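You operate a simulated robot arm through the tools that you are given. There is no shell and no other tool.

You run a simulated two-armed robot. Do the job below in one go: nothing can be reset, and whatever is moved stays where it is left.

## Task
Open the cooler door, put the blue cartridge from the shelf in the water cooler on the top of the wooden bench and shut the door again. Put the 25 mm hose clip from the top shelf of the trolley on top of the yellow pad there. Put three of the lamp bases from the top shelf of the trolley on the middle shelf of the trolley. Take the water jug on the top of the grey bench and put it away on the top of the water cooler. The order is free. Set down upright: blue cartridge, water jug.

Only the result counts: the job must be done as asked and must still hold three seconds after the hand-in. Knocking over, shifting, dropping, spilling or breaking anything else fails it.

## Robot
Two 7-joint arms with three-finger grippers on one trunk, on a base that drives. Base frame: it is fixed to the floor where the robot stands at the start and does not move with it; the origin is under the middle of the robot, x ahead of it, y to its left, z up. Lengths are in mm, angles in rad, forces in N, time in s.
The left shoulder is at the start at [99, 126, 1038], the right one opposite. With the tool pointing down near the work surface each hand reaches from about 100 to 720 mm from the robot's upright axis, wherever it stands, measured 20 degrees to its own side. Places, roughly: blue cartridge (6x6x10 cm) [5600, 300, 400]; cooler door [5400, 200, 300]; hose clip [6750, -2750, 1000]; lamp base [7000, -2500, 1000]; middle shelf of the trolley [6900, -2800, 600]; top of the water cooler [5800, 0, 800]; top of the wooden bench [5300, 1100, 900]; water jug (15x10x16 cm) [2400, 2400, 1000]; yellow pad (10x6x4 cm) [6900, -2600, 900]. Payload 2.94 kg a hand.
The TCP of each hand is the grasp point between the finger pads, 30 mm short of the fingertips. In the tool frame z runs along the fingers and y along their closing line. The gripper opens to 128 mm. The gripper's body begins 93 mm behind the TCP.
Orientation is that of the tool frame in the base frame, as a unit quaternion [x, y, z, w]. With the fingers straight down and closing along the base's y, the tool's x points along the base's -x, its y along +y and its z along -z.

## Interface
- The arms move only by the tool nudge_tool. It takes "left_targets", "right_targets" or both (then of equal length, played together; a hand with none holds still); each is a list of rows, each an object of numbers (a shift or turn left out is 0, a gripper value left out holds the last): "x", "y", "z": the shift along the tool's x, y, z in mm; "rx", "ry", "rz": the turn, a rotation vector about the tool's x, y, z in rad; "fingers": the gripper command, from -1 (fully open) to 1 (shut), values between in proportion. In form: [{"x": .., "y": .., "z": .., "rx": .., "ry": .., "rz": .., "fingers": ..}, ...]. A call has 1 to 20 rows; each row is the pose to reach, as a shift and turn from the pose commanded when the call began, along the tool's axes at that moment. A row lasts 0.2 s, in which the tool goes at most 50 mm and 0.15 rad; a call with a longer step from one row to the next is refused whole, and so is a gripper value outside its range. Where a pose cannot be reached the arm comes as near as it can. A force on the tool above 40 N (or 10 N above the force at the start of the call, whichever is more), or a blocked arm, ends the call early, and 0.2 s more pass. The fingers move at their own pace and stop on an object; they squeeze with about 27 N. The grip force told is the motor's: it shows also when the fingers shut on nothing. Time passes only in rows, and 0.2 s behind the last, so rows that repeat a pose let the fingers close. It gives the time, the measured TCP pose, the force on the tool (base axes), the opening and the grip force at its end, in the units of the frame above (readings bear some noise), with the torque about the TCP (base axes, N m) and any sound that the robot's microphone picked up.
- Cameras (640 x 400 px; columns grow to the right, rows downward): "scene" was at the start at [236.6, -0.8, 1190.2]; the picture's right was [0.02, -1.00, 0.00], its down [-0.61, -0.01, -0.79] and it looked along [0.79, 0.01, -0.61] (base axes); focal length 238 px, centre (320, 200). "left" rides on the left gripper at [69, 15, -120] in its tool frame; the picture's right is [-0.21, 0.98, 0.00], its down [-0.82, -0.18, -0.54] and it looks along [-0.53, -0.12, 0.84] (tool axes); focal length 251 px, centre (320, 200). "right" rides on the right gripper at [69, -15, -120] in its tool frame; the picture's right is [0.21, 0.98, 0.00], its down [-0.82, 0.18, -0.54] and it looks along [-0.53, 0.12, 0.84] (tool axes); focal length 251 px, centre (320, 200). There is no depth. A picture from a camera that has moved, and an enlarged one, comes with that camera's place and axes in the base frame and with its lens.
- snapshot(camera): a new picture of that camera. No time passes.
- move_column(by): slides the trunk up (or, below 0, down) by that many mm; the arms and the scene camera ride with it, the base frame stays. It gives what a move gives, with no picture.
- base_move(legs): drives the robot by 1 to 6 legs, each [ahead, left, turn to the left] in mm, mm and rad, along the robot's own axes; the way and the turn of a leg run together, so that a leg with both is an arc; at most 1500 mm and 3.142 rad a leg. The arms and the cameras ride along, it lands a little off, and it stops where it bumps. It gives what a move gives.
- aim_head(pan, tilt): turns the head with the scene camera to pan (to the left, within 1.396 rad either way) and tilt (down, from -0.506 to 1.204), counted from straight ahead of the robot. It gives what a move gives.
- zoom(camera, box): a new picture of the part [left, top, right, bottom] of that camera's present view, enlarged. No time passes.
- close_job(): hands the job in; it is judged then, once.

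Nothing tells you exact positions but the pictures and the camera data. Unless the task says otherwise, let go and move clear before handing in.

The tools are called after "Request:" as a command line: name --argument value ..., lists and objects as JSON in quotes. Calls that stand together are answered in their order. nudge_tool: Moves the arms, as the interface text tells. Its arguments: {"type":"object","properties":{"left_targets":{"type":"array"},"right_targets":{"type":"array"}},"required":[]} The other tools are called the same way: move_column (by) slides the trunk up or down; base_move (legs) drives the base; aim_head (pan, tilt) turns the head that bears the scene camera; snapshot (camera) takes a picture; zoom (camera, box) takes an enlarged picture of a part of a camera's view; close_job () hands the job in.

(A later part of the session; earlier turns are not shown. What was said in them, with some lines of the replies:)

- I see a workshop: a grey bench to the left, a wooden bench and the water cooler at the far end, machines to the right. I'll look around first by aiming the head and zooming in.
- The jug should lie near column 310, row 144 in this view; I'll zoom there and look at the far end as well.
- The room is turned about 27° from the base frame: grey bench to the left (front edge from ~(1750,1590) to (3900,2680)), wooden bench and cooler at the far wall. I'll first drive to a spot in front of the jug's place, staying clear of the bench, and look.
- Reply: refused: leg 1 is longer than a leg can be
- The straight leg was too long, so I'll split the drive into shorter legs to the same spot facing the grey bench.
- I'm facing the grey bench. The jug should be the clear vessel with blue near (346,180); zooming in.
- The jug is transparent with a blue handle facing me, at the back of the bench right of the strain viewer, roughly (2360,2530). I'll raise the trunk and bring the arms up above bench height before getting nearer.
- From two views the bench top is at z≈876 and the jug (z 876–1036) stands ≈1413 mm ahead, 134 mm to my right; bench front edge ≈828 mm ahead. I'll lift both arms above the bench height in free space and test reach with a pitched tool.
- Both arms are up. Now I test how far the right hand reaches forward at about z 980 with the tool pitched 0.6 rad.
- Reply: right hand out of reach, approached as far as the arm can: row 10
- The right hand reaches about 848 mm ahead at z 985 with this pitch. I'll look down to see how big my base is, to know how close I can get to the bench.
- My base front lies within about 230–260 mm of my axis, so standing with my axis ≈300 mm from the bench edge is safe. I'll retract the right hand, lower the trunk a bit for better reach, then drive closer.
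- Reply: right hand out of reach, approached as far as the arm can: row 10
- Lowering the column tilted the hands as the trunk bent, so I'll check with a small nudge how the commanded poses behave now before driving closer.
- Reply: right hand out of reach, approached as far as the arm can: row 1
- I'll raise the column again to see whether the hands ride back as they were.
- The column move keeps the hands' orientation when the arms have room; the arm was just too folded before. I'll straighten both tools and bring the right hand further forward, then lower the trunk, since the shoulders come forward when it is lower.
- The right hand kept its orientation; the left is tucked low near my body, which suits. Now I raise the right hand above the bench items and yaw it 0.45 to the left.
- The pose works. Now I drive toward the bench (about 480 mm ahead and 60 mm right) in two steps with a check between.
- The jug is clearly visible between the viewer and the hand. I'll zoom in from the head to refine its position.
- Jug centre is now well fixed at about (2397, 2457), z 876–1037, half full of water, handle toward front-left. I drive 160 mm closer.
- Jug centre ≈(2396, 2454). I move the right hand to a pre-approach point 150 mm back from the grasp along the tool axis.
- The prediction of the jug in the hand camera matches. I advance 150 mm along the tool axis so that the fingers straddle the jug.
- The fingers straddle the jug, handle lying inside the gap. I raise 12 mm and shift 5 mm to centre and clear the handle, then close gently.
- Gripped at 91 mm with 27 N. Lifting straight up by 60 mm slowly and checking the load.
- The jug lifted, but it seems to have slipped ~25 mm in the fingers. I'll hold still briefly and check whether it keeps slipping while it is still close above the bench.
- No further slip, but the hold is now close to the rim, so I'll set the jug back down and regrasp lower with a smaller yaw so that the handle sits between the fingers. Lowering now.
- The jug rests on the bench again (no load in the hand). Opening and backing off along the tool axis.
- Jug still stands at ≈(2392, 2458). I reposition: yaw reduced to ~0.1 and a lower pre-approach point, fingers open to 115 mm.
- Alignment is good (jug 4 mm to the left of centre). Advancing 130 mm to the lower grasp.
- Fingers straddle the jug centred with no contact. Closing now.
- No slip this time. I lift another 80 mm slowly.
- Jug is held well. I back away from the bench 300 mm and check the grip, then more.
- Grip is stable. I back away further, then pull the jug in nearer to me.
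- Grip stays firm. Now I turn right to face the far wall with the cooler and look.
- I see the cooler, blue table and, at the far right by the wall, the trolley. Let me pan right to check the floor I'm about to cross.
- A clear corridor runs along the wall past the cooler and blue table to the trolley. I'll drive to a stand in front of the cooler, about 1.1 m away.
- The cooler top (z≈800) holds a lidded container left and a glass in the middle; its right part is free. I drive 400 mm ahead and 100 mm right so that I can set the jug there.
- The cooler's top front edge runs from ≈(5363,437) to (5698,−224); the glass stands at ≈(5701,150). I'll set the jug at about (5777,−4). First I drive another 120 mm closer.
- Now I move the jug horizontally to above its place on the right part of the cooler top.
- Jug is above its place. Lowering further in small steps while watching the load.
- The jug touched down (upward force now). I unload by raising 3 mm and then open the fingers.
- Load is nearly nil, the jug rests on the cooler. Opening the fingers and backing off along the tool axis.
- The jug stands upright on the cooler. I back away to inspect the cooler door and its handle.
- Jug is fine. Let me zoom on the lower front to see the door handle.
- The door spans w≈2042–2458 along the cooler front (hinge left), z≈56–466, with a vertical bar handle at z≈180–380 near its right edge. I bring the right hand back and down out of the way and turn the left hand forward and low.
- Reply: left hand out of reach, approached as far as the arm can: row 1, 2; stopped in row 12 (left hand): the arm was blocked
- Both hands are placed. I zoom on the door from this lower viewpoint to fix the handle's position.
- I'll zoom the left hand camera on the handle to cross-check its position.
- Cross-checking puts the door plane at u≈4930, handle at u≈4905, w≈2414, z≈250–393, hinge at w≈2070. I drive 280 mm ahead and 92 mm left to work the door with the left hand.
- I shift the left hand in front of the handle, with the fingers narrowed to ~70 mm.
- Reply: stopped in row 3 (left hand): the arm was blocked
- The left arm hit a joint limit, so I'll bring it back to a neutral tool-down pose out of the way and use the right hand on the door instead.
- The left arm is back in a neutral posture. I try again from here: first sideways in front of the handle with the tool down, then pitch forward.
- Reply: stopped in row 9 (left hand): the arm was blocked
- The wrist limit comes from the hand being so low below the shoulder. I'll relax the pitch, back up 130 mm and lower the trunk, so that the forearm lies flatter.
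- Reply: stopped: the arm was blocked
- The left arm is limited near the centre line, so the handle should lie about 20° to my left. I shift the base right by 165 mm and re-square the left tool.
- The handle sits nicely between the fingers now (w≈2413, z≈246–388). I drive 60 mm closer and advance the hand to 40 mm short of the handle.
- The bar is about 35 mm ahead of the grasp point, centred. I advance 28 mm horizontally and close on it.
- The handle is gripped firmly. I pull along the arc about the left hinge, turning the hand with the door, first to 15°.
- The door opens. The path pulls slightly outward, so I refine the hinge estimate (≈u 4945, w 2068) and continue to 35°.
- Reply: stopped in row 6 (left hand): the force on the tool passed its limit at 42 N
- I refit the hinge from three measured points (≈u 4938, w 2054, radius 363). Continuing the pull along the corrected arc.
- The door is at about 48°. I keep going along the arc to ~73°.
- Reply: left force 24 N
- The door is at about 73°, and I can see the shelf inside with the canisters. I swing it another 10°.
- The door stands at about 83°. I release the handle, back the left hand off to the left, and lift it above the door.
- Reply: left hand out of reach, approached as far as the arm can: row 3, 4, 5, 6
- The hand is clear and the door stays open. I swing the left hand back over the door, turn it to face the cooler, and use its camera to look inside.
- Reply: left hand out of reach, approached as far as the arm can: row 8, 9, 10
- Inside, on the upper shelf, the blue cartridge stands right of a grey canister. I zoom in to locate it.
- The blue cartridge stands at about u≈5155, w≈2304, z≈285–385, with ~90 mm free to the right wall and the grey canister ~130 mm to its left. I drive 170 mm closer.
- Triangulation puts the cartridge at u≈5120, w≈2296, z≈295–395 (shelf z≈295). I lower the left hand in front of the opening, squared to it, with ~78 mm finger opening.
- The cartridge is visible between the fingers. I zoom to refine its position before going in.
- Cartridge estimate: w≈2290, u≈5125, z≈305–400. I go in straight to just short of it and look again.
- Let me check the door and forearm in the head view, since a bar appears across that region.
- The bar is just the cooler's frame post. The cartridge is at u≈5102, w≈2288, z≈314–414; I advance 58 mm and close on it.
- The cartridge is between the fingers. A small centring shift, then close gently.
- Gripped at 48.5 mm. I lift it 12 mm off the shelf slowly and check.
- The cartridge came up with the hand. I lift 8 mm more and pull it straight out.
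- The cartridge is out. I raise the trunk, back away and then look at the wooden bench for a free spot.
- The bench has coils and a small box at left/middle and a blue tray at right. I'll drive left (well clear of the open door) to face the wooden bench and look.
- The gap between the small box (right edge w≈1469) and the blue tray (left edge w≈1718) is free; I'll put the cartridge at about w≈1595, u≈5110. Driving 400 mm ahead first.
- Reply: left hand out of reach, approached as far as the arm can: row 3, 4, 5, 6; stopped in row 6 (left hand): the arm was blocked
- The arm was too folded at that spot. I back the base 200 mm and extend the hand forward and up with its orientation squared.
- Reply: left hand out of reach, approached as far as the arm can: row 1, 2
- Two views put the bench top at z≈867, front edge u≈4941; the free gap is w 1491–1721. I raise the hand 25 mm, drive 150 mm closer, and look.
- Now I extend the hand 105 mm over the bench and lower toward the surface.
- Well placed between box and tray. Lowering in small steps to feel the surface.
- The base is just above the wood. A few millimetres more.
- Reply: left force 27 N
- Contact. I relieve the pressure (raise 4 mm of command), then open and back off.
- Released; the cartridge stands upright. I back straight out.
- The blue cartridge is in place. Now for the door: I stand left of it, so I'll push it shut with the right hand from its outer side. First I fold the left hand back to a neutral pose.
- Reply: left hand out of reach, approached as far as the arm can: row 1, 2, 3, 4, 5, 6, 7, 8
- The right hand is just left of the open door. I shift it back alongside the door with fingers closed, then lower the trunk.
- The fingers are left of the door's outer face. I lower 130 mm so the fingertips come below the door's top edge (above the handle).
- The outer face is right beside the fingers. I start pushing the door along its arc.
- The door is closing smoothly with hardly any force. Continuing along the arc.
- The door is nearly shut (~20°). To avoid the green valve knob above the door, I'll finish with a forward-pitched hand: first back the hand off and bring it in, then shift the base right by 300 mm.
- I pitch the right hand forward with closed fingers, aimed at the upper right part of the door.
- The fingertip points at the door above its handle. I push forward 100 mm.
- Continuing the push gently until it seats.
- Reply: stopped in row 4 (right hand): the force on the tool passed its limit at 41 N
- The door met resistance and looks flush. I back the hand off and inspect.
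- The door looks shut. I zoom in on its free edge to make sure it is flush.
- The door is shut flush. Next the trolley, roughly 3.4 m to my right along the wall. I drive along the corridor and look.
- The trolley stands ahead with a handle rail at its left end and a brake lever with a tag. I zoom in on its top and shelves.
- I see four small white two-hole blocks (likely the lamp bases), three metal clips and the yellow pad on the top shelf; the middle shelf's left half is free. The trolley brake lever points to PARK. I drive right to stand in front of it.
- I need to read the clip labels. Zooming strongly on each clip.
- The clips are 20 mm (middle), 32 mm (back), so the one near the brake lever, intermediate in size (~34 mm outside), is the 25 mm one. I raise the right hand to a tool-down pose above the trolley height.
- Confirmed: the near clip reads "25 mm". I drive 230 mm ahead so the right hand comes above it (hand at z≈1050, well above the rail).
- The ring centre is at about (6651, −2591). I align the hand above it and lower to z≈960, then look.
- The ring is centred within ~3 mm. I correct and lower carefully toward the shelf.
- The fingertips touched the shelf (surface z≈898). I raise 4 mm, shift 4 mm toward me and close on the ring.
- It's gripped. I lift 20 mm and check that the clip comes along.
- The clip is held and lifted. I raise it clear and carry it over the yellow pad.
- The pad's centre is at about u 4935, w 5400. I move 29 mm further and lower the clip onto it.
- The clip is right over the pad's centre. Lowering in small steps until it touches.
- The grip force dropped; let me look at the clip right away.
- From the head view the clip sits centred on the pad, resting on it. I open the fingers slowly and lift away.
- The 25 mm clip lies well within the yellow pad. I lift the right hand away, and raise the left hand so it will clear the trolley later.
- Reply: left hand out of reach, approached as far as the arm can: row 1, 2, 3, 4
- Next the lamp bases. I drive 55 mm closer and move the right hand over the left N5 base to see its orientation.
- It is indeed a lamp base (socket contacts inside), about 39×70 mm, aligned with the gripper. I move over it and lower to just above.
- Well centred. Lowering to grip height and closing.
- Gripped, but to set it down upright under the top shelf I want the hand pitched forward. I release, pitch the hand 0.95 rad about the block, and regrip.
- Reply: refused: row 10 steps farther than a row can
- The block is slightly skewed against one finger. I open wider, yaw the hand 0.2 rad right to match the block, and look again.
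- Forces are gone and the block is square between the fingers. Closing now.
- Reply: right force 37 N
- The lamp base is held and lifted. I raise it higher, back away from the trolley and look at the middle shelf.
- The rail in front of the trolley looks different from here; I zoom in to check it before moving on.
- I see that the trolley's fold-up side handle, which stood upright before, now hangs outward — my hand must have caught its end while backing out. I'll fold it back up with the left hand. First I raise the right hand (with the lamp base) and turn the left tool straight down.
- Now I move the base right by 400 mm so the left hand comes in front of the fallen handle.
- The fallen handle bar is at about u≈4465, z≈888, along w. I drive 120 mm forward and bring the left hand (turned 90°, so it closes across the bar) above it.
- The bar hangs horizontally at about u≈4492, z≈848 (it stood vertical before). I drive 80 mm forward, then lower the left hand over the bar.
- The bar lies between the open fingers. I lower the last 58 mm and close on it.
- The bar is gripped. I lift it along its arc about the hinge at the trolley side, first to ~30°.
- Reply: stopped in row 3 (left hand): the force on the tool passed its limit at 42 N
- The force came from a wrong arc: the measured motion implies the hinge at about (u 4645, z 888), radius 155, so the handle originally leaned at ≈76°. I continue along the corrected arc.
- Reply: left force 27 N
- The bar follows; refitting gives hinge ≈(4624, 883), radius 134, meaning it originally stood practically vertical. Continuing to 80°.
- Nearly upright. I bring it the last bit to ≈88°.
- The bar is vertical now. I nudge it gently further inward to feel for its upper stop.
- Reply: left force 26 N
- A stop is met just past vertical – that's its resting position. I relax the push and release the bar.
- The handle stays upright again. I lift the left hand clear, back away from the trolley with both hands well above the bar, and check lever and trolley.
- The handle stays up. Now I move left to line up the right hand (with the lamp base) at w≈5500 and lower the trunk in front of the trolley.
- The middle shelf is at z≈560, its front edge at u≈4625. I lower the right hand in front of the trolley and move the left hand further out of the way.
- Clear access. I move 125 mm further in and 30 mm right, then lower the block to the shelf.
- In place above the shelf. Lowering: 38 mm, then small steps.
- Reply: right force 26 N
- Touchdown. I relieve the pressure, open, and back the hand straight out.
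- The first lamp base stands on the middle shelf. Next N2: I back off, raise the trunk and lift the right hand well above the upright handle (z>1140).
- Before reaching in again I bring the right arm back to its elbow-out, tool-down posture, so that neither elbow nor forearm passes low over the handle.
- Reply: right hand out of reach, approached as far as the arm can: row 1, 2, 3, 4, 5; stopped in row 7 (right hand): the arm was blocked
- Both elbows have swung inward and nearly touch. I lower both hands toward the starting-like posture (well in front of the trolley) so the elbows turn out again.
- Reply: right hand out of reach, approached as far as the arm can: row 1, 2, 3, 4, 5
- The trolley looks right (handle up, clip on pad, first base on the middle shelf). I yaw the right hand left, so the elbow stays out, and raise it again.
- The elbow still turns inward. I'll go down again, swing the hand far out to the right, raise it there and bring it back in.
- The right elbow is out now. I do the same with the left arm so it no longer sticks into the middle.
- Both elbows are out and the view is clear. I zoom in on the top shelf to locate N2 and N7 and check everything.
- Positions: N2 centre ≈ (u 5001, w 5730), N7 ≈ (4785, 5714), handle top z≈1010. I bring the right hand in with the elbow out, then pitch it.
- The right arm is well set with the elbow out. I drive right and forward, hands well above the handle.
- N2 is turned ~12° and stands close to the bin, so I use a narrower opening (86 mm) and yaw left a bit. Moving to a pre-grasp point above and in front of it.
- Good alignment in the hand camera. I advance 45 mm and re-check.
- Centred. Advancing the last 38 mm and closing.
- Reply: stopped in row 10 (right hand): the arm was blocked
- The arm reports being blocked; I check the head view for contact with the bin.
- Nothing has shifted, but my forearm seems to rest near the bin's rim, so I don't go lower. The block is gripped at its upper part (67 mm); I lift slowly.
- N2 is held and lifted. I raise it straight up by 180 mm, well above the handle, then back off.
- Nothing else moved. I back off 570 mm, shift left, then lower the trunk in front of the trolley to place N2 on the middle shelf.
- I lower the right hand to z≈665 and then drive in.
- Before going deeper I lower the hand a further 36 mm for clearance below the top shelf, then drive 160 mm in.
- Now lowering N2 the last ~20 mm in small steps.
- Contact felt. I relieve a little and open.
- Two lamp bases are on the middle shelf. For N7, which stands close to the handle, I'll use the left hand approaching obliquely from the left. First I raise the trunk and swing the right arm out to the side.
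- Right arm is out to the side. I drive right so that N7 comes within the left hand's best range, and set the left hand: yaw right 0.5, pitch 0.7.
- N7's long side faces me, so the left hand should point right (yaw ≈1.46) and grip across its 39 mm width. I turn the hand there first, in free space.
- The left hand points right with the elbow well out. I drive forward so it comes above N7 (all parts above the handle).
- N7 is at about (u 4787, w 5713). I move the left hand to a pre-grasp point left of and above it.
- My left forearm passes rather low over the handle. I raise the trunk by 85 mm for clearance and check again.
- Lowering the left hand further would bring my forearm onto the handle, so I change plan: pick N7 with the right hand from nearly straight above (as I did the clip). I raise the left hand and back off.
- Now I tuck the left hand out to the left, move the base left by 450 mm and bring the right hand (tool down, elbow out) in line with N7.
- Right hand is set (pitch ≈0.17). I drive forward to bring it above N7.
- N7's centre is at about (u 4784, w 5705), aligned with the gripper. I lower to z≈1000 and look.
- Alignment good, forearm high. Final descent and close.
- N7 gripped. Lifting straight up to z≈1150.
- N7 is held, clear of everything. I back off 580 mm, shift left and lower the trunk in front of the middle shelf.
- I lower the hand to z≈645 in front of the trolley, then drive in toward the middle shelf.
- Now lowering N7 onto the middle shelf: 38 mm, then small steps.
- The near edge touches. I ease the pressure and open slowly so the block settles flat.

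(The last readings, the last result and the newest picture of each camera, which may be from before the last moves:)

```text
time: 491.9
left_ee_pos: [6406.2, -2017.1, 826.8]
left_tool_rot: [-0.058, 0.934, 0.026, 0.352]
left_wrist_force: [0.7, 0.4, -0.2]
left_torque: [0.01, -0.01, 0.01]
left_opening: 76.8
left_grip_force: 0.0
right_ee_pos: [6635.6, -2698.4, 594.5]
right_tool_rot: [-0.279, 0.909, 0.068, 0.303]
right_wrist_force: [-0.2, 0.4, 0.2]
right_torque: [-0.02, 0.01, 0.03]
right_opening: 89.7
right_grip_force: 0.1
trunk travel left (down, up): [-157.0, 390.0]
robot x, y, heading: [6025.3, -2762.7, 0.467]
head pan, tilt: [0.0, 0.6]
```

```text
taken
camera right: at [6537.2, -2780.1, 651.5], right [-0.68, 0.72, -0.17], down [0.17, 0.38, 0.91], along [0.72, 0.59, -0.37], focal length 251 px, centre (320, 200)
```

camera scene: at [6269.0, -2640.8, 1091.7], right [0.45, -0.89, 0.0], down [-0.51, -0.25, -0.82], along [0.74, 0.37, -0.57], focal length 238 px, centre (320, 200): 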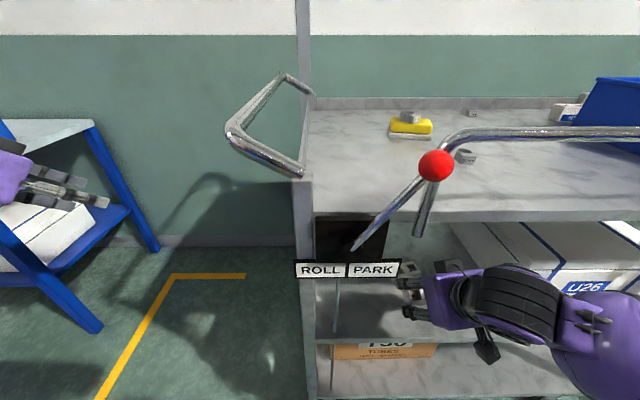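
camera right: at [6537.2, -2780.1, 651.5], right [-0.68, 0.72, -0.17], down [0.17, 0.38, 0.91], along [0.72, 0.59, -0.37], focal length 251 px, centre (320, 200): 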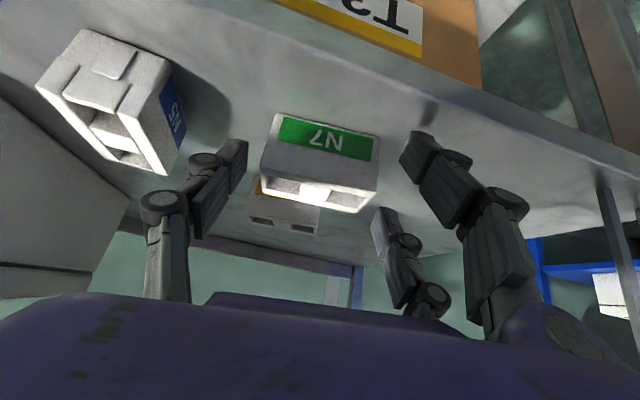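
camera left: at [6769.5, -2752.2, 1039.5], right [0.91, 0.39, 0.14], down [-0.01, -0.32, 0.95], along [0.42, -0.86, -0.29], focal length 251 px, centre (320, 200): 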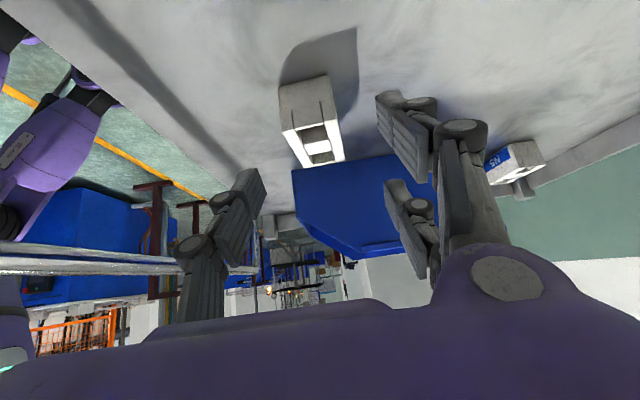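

N7 settled flat. I withdraw the hand straight back.

Request:
nudge_tool --right_targets '[{"x": 8, "z": -6}, {"x": 20, "z": -15}, {"x": 36, "z": -27}, {"x": 52, "z": -39}, {"x": 52, "z": -39}]'

Request:
base_move --legs '[[-400, 0, 0]]'

Request:
snapshot --camera "scene"

Request:
zoom --camera "scene" --box '[280, 60, 600, 260]'

```text
time: 493.1
left_ee_pos: [6406.7, -2015.8, 827.7]
left_tool_rot: [-0.056, 0.934, 0.025, 0.352]
left_wrist_force: [-0.2, 0.3, 0.3]
left_torque: [-0.02, -0.01, 0.0]
left_opening: 77.0
left_grip_force: 0.1
right_ee_pos: [6583.1, -2735.1, 597.3]
right_tool_rot: [-0.28, 0.908, 0.068, 0.303]
right_wrist_force: [1.2, 0.8, 0.8]
right_torque: [-0.02, 0.02, 0.02]
right_opening: 89.7
right_grip_force: 0.1
trunk travel left (down, up): [-157.0, 390.0]
robot x, y, heading: [6026.8, -2761.6, 0.468]
head pan, tilt: [0.0, 0.6]
```

```text
time: 495.5
left_ee_pos: [6050.7, -2195.1, 826.4]
left_tool_rot: [-0.057, 0.934, 0.025, 0.352]
left_wrist_force: [-0.3, -0.3, 0.5]
left_torque: [0.04, 0.03, 0.0]
left_opening: 77.0
left_grip_force: 0.0
right_ee_pos: [6227.3, -2913.4, 596.4]
right_tool_rot: [-0.279, 0.909, 0.068, 0.304]
right_wrist_force: [-1.0, -0.6, -0.4]
right_torque: [-0.01, 0.0, -0.04]
right_opening: 89.5
right_grip_force: 0.1
trunk travel left (down, up): [-157.0, 390.0]
robot x, y, heading: [5673.0, -2943.8, 0.467]
head pan, tilt: [0.0, 0.6]
```

```text
taken
camera scene: at [5913.9, -2819.8, 1092.0], right [0.45, -0.89, 0.0], down [-0.5, -0.25, -0.83], along [0.74, 0.37, -0.56], focal length 238 px, centre (320, 200)
```

scene: 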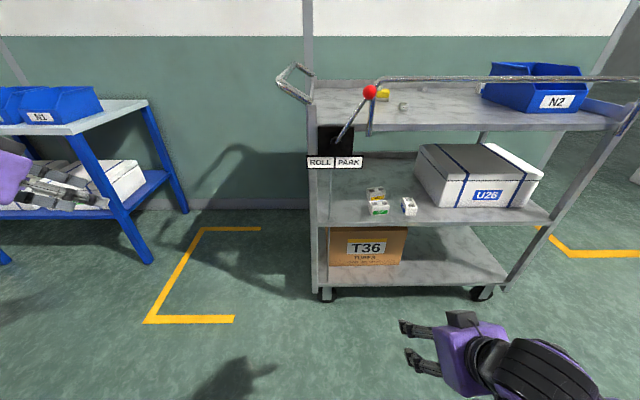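

```text
2.00 times, centred on (440, 160) of scene
camera zoom: at [5913.9, -2819.8, 1092.0], right [0.45, -0.89, 0.0], down [-0.5, -0.25, -0.83], along [0.74, 0.37, -0.56], focal length 475 px, centre (80, 280)
```

zoom: 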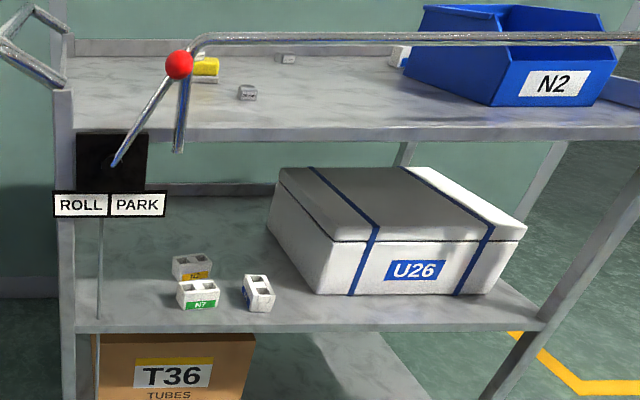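

All three lamp bases stand on the middle shelf. I raise the trunk and make a last check of the trolley top and, from afar, of the cooler and bench.

Request:
base_move --legs '[[-250, 0, 0]]'

Request:
move_column --by 300

Request:
aim_head --pan -0.1 --tilt 0.5

Request:
zoom --camera "scene" --box '[270, 100, 510, 250]'

Request:
aim_head --pan 1.2 --tilt 0.4

Request:
snapshot --camera "scene"

```text
time: 497.2
left_ee_pos: [5892.6, -2276.8, 813.4]
left_tool_rot: [-0.058, 0.938, 0.02, 0.342]
left_wrist_force: [0.2, -0.7, 0.5]
left_torque: [0.03, 0.03, 0.0]
left_opening: 77.1
left_grip_force: 0.0
right_ee_pos: [6064.2, -2996.8, 588.7]
right_tool_rot: [-0.28, 0.912, 0.066, 0.293]
right_wrist_force: [-0.4, 0.2, 0.2]
right_torque: [0.0, 0.02, 0.0]
right_opening: 89.6
right_grip_force: 0.1
trunk travel left (down, up): [-157.0, 390.0]
robot x, y, heading: [5498.2, -3026.1, 0.463]
head pan, tilt: [0.0, 0.6]
stopped in leg 1: the robot was blocked; the commanded pose is now the measured one
```

```text
time: 500.2
left_ee_pos: [5877.7, -2284.2, 1124.1]
left_tool_rot: [-0.056, 0.934, 0.023, 0.351]
left_wrist_force: [-1.0, -0.5, -0.6]
left_torque: [0.03, 0.01, 0.05]
left_opening: 76.8
left_grip_force: 0.2
right_ee_pos: [6050.7, -3003.7, 896.7]
right_tool_rot: [-0.279, 0.909, 0.067, 0.303]
right_wrist_force: [0.2, 0.3, -0.3]
right_torque: [-0.02, 0.03, 0.03]
right_opening: 89.5
right_grip_force: 0.1
trunk travel left (down, up): [-457.0, 90.0]
robot x, y, heading: [5492.9, -3030.1, 0.464]
head pan, tilt: [0.0, 0.6]
```

```text
time: 500.9
left_ee_pos: [5877.1, -2285.0, 1123.8]
left_tool_rot: [-0.057, 0.935, 0.024, 0.35]
left_wrist_force: [-0.4, -1.0, 0.1]
left_torque: [-0.02, 0.01, -0.01]
left_opening: 77.0
left_grip_force: 0.1
right_ee_pos: [6051.6, -3004.0, 896.2]
right_tool_rot: [-0.279, 0.909, 0.067, 0.303]
right_wrist_force: [-0.3, 0.2, 0.4]
right_torque: [0.02, 0.01, 0.04]
right_opening: 89.6
right_grip_force: 0.0
trunk travel left (down, up): [-457.0, 90.0]
robot x, y, heading: [5495.6, -3030.9, 0.467]
head pan, tilt: [-0.099, 0.499]
```

```text
2.67 times, centred on (390, 175) of scene
camera zoom: at [5657.8, -2959.5, 1418.8], right [0.36, -0.93, 0.0], down [-0.45, -0.17, -0.88], along [0.82, 0.31, -0.48], focal length 634 px, centre (133, 267)
```

zoom: 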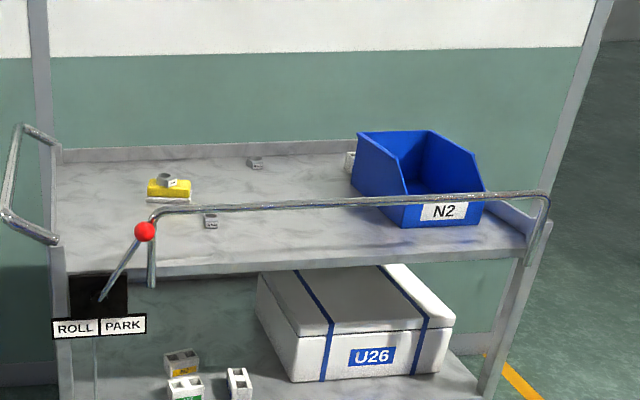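

```text
time: 502.3
left_ee_pos: [5877.0, -2284.1, 1126.0]
left_tool_rot: [-0.057, 0.935, 0.025, 0.349]
left_wrist_force: [-0.1, 0.6, 0.5]
left_torque: [0.0, -0.02, -0.02]
left_opening: 76.8
left_grip_force: 0.0
right_ee_pos: [6051.9, -3003.3, 896.4]
right_tool_rot: [-0.279, 0.909, 0.068, 0.303]
right_wrist_force: [1.2, 0.6, 0.0]
right_torque: [-0.01, 0.03, -0.02]
right_opening: 89.5
right_grip_force: 0.1
trunk travel left (down, up): [-457.0, 90.0]
robot x, y, heading: [5490.8, -3032.7, 0.47]
head pan, tilt: [1.201, 0.4]
```

```text
taken
camera scene: at [5564.1, -2899.9, 1428.0], right [1.0, 0.1, 0.0], down [0.04, -0.39, -0.92], along [-0.09, 0.92, -0.39], focal length 238 px, centre (320, 200)
```

scene: 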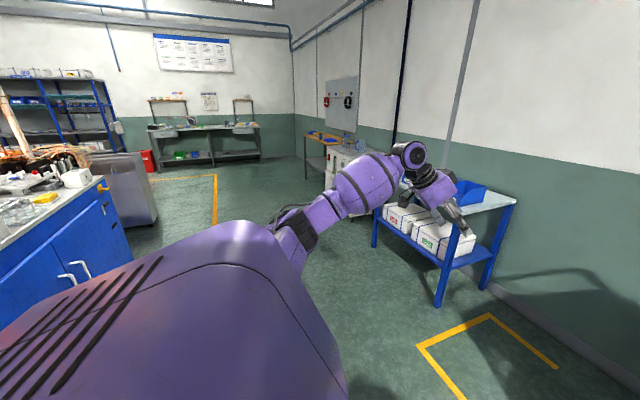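

I bumped into something behind me while backing; I move forward a little to be clear, and zoom in on the cooler and bench.

Request:
base_move --legs '[[120, 0, 0]]'

Request:
zoom --camera "scene" --box '[290, 110, 420, 210]'

Request:
aim_head --pan 1.39 --tilt 0.7

Request:
snapshot --camera "scene"

```text
time: 503.6
left_ee_pos: [5983.8, -2232.3, 1124.7]
left_tool_rot: [-0.056, 0.935, 0.023, 0.35]
left_wrist_force: [0.7, 0.1, 0.4]
left_torque: [0.01, -0.03, -0.01]
left_opening: 76.7
left_grip_force: 0.1
right_ee_pos: [6157.9, -2952.5, 896.2]
right_tool_rot: [-0.278, 0.909, 0.067, 0.303]
right_wrist_force: [-0.5, -0.4, -0.1]
right_torque: [0.0, -0.02, -0.01]
right_opening: 89.7
right_grip_force: 0.1
trunk travel left (down, up): [-457.0, 90.0]
robot x, y, heading: [5603.9, -2977.5, 0.464]
head pan, tilt: [1.201, 0.4]
```

```text
4.00 times, centred on (355, 160) of scene
camera zoom: at [5670.2, -2847.0, 1428.0], right [1.0, 0.09, 0.0], down [0.04, -0.39, -0.92], along [-0.09, 0.92, -0.39], focal length 950 px, centre (180, 360)
```

zoom: 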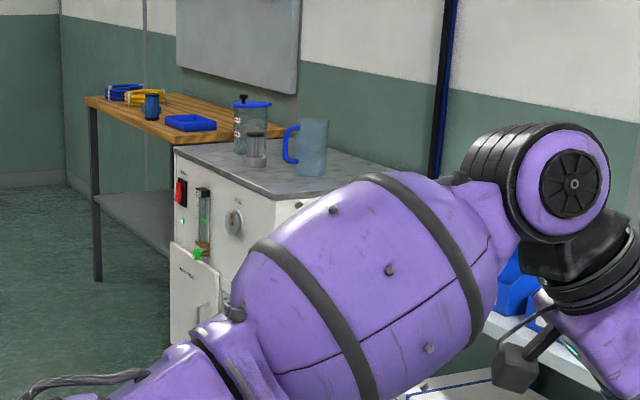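

```text
time: 504.4
left_ee_pos: [5984.6, -2232.4, 1125.6]
left_tool_rot: [-0.055, 0.934, 0.024, 0.351]
left_wrist_force: [0.4, -0.6, 0.4]
left_torque: [0.0, 0.0, -0.02]
left_opening: 77.0
left_grip_force: 0.1
right_ee_pos: [6157.3, -2952.4, 897.6]
right_tool_rot: [-0.279, 0.909, 0.068, 0.302]
right_wrist_force: [0.3, 0.3, 0.3]
right_torque: [-0.01, 0.02, 0.03]
right_opening: 89.8
right_grip_force: 0.1
trunk travel left (down, up): [-457.0, 90.0]
robot x, y, heading: [5599.9, -2972.8, 0.464]
head pan, tilt: [1.389, 0.7]
```

```text
taken
camera scene: at [5655.2, -2857.6, 1401.2], right [0.96, 0.28, 0.0], down [0.18, -0.62, -0.77], along [-0.21, 0.74, -0.64], focal length 238 px, centre (320, 200)
```

scene: 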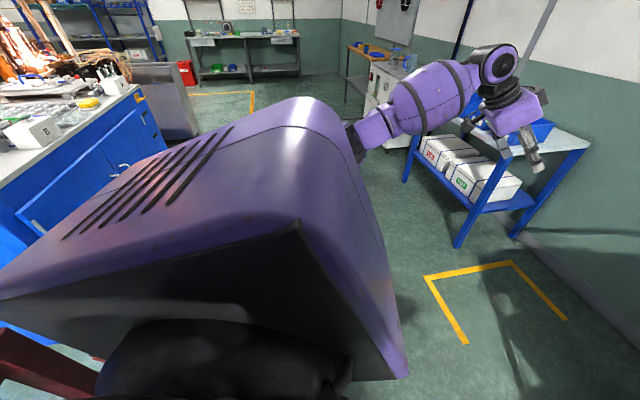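

The cooler door is shut, jug and cartridge stand in place. I want to see what I bumped behind me, so I turn left a bit and look back.

Request:
base_move --legs '[[100, 0, 0], [0, 0, 0.9]]'

Request:
aim_head --pan 1.39 --tilt 0.5

Request:
snapshot --camera "scene"

```text
time: 507.8
left_ee_pos: [5347.9, -2167.5, 1125.5]
left_tool_rot: [-0.456, 0.818, 0.174, 0.305]
left_wrist_force: [0.2, 0.3, 0.2]
left_torque: [0.0, 0.04, 0.0]
left_opening: 76.8
left_grip_force: 0.0
right_ee_pos: [6018.3, -2480.8, 897.1]
right_tool_rot: [-0.644, 0.699, 0.192, 0.244]
right_wrist_force: [0.2, 0.1, 0.5]
right_torque: [0.0, -0.01, -0.01]
right_opening: 89.8
right_grip_force: 0.1
trunk travel left (down, up): [-457.0, 90.0]
robot x, y, heading: [5688.2, -2932.2, 1.362]
head pan, tilt: [1.389, 0.7]
```

```text
time: 508.6
left_ee_pos: [5347.8, -2167.8, 1125.9]
left_tool_rot: [-0.456, 0.818, 0.174, 0.305]
left_wrist_force: [-0.1, 0.1, -0.2]
left_torque: [0.02, 0.02, 0.01]
left_opening: 76.5
left_grip_force: 0.0
right_ee_pos: [6018.0, -2481.1, 895.5]
right_tool_rot: [-0.645, 0.698, 0.191, 0.244]
right_wrist_force: [0.0, 0.0, 1.2]
right_torque: [-0.02, 0.0, -0.01]
right_opening: 89.7
right_grip_force: 0.1
trunk travel left (down, up): [-457.0, 90.0]
robot x, y, heading: [5691.2, -2932.8, 1.362]
head pan, tilt: [1.389, 0.499]
```

```text
taken
camera scene: at [5624.4, -2813.8, 1418.8], right [0.38, 0.92, 0.0], down [0.44, -0.18, -0.88], along [-0.81, 0.33, -0.48], focal length 238 px, centre (320, 200)
```

scene: 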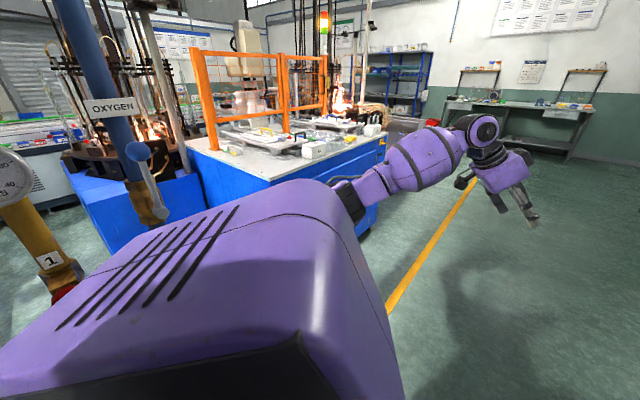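

Behind me there is only fixed machinery and piping, standing as it should. The jug is on the cooler, the cartridge is on the wooden bench with the cooler door shut, the 25 mm clip is on the yellow pad, and three lamp bases are on the middle shelf. The trolley's side handle, which my hand caught and swung down, is upright again. Both hands are empty and clear, so I hand in.

Request:
close_job

```text
The job is handed in.
```

I finished all four jobs and handed in. I knocked two other things along the way; one is put back and the other looked unharmed.

- **Blue cartridge:** it stands upright on the wooden bench, between the small box and the blue tray. The cooler door is shut.
- **Hose clip:** I read the label to make sure it was the 25 mm one. It lies on top of the yellow pad.
- **Lamp bases:** three of them are on the trolley's middle shelf: N2, N7 and one of the two N5s.
- **Water jug:** it stands upright on the right side of the cooler top, and I saw no water spill.

**Contacts with other things:**
- **Trolley handle:** my hand most likely caught the fold-up side handle while backing out, and it swung down. I lifted it back up to its stop and it stayed. In the last picture nothing else on the trolley had moved, and the brake lever was still on PARK.
- **Bump behind me:** I backed into something I couldn't see. It was probably the fixed machinery or pipe stands there. Looking back afterwards I saw nothing moved or damaged, but my own body hid part of that view.
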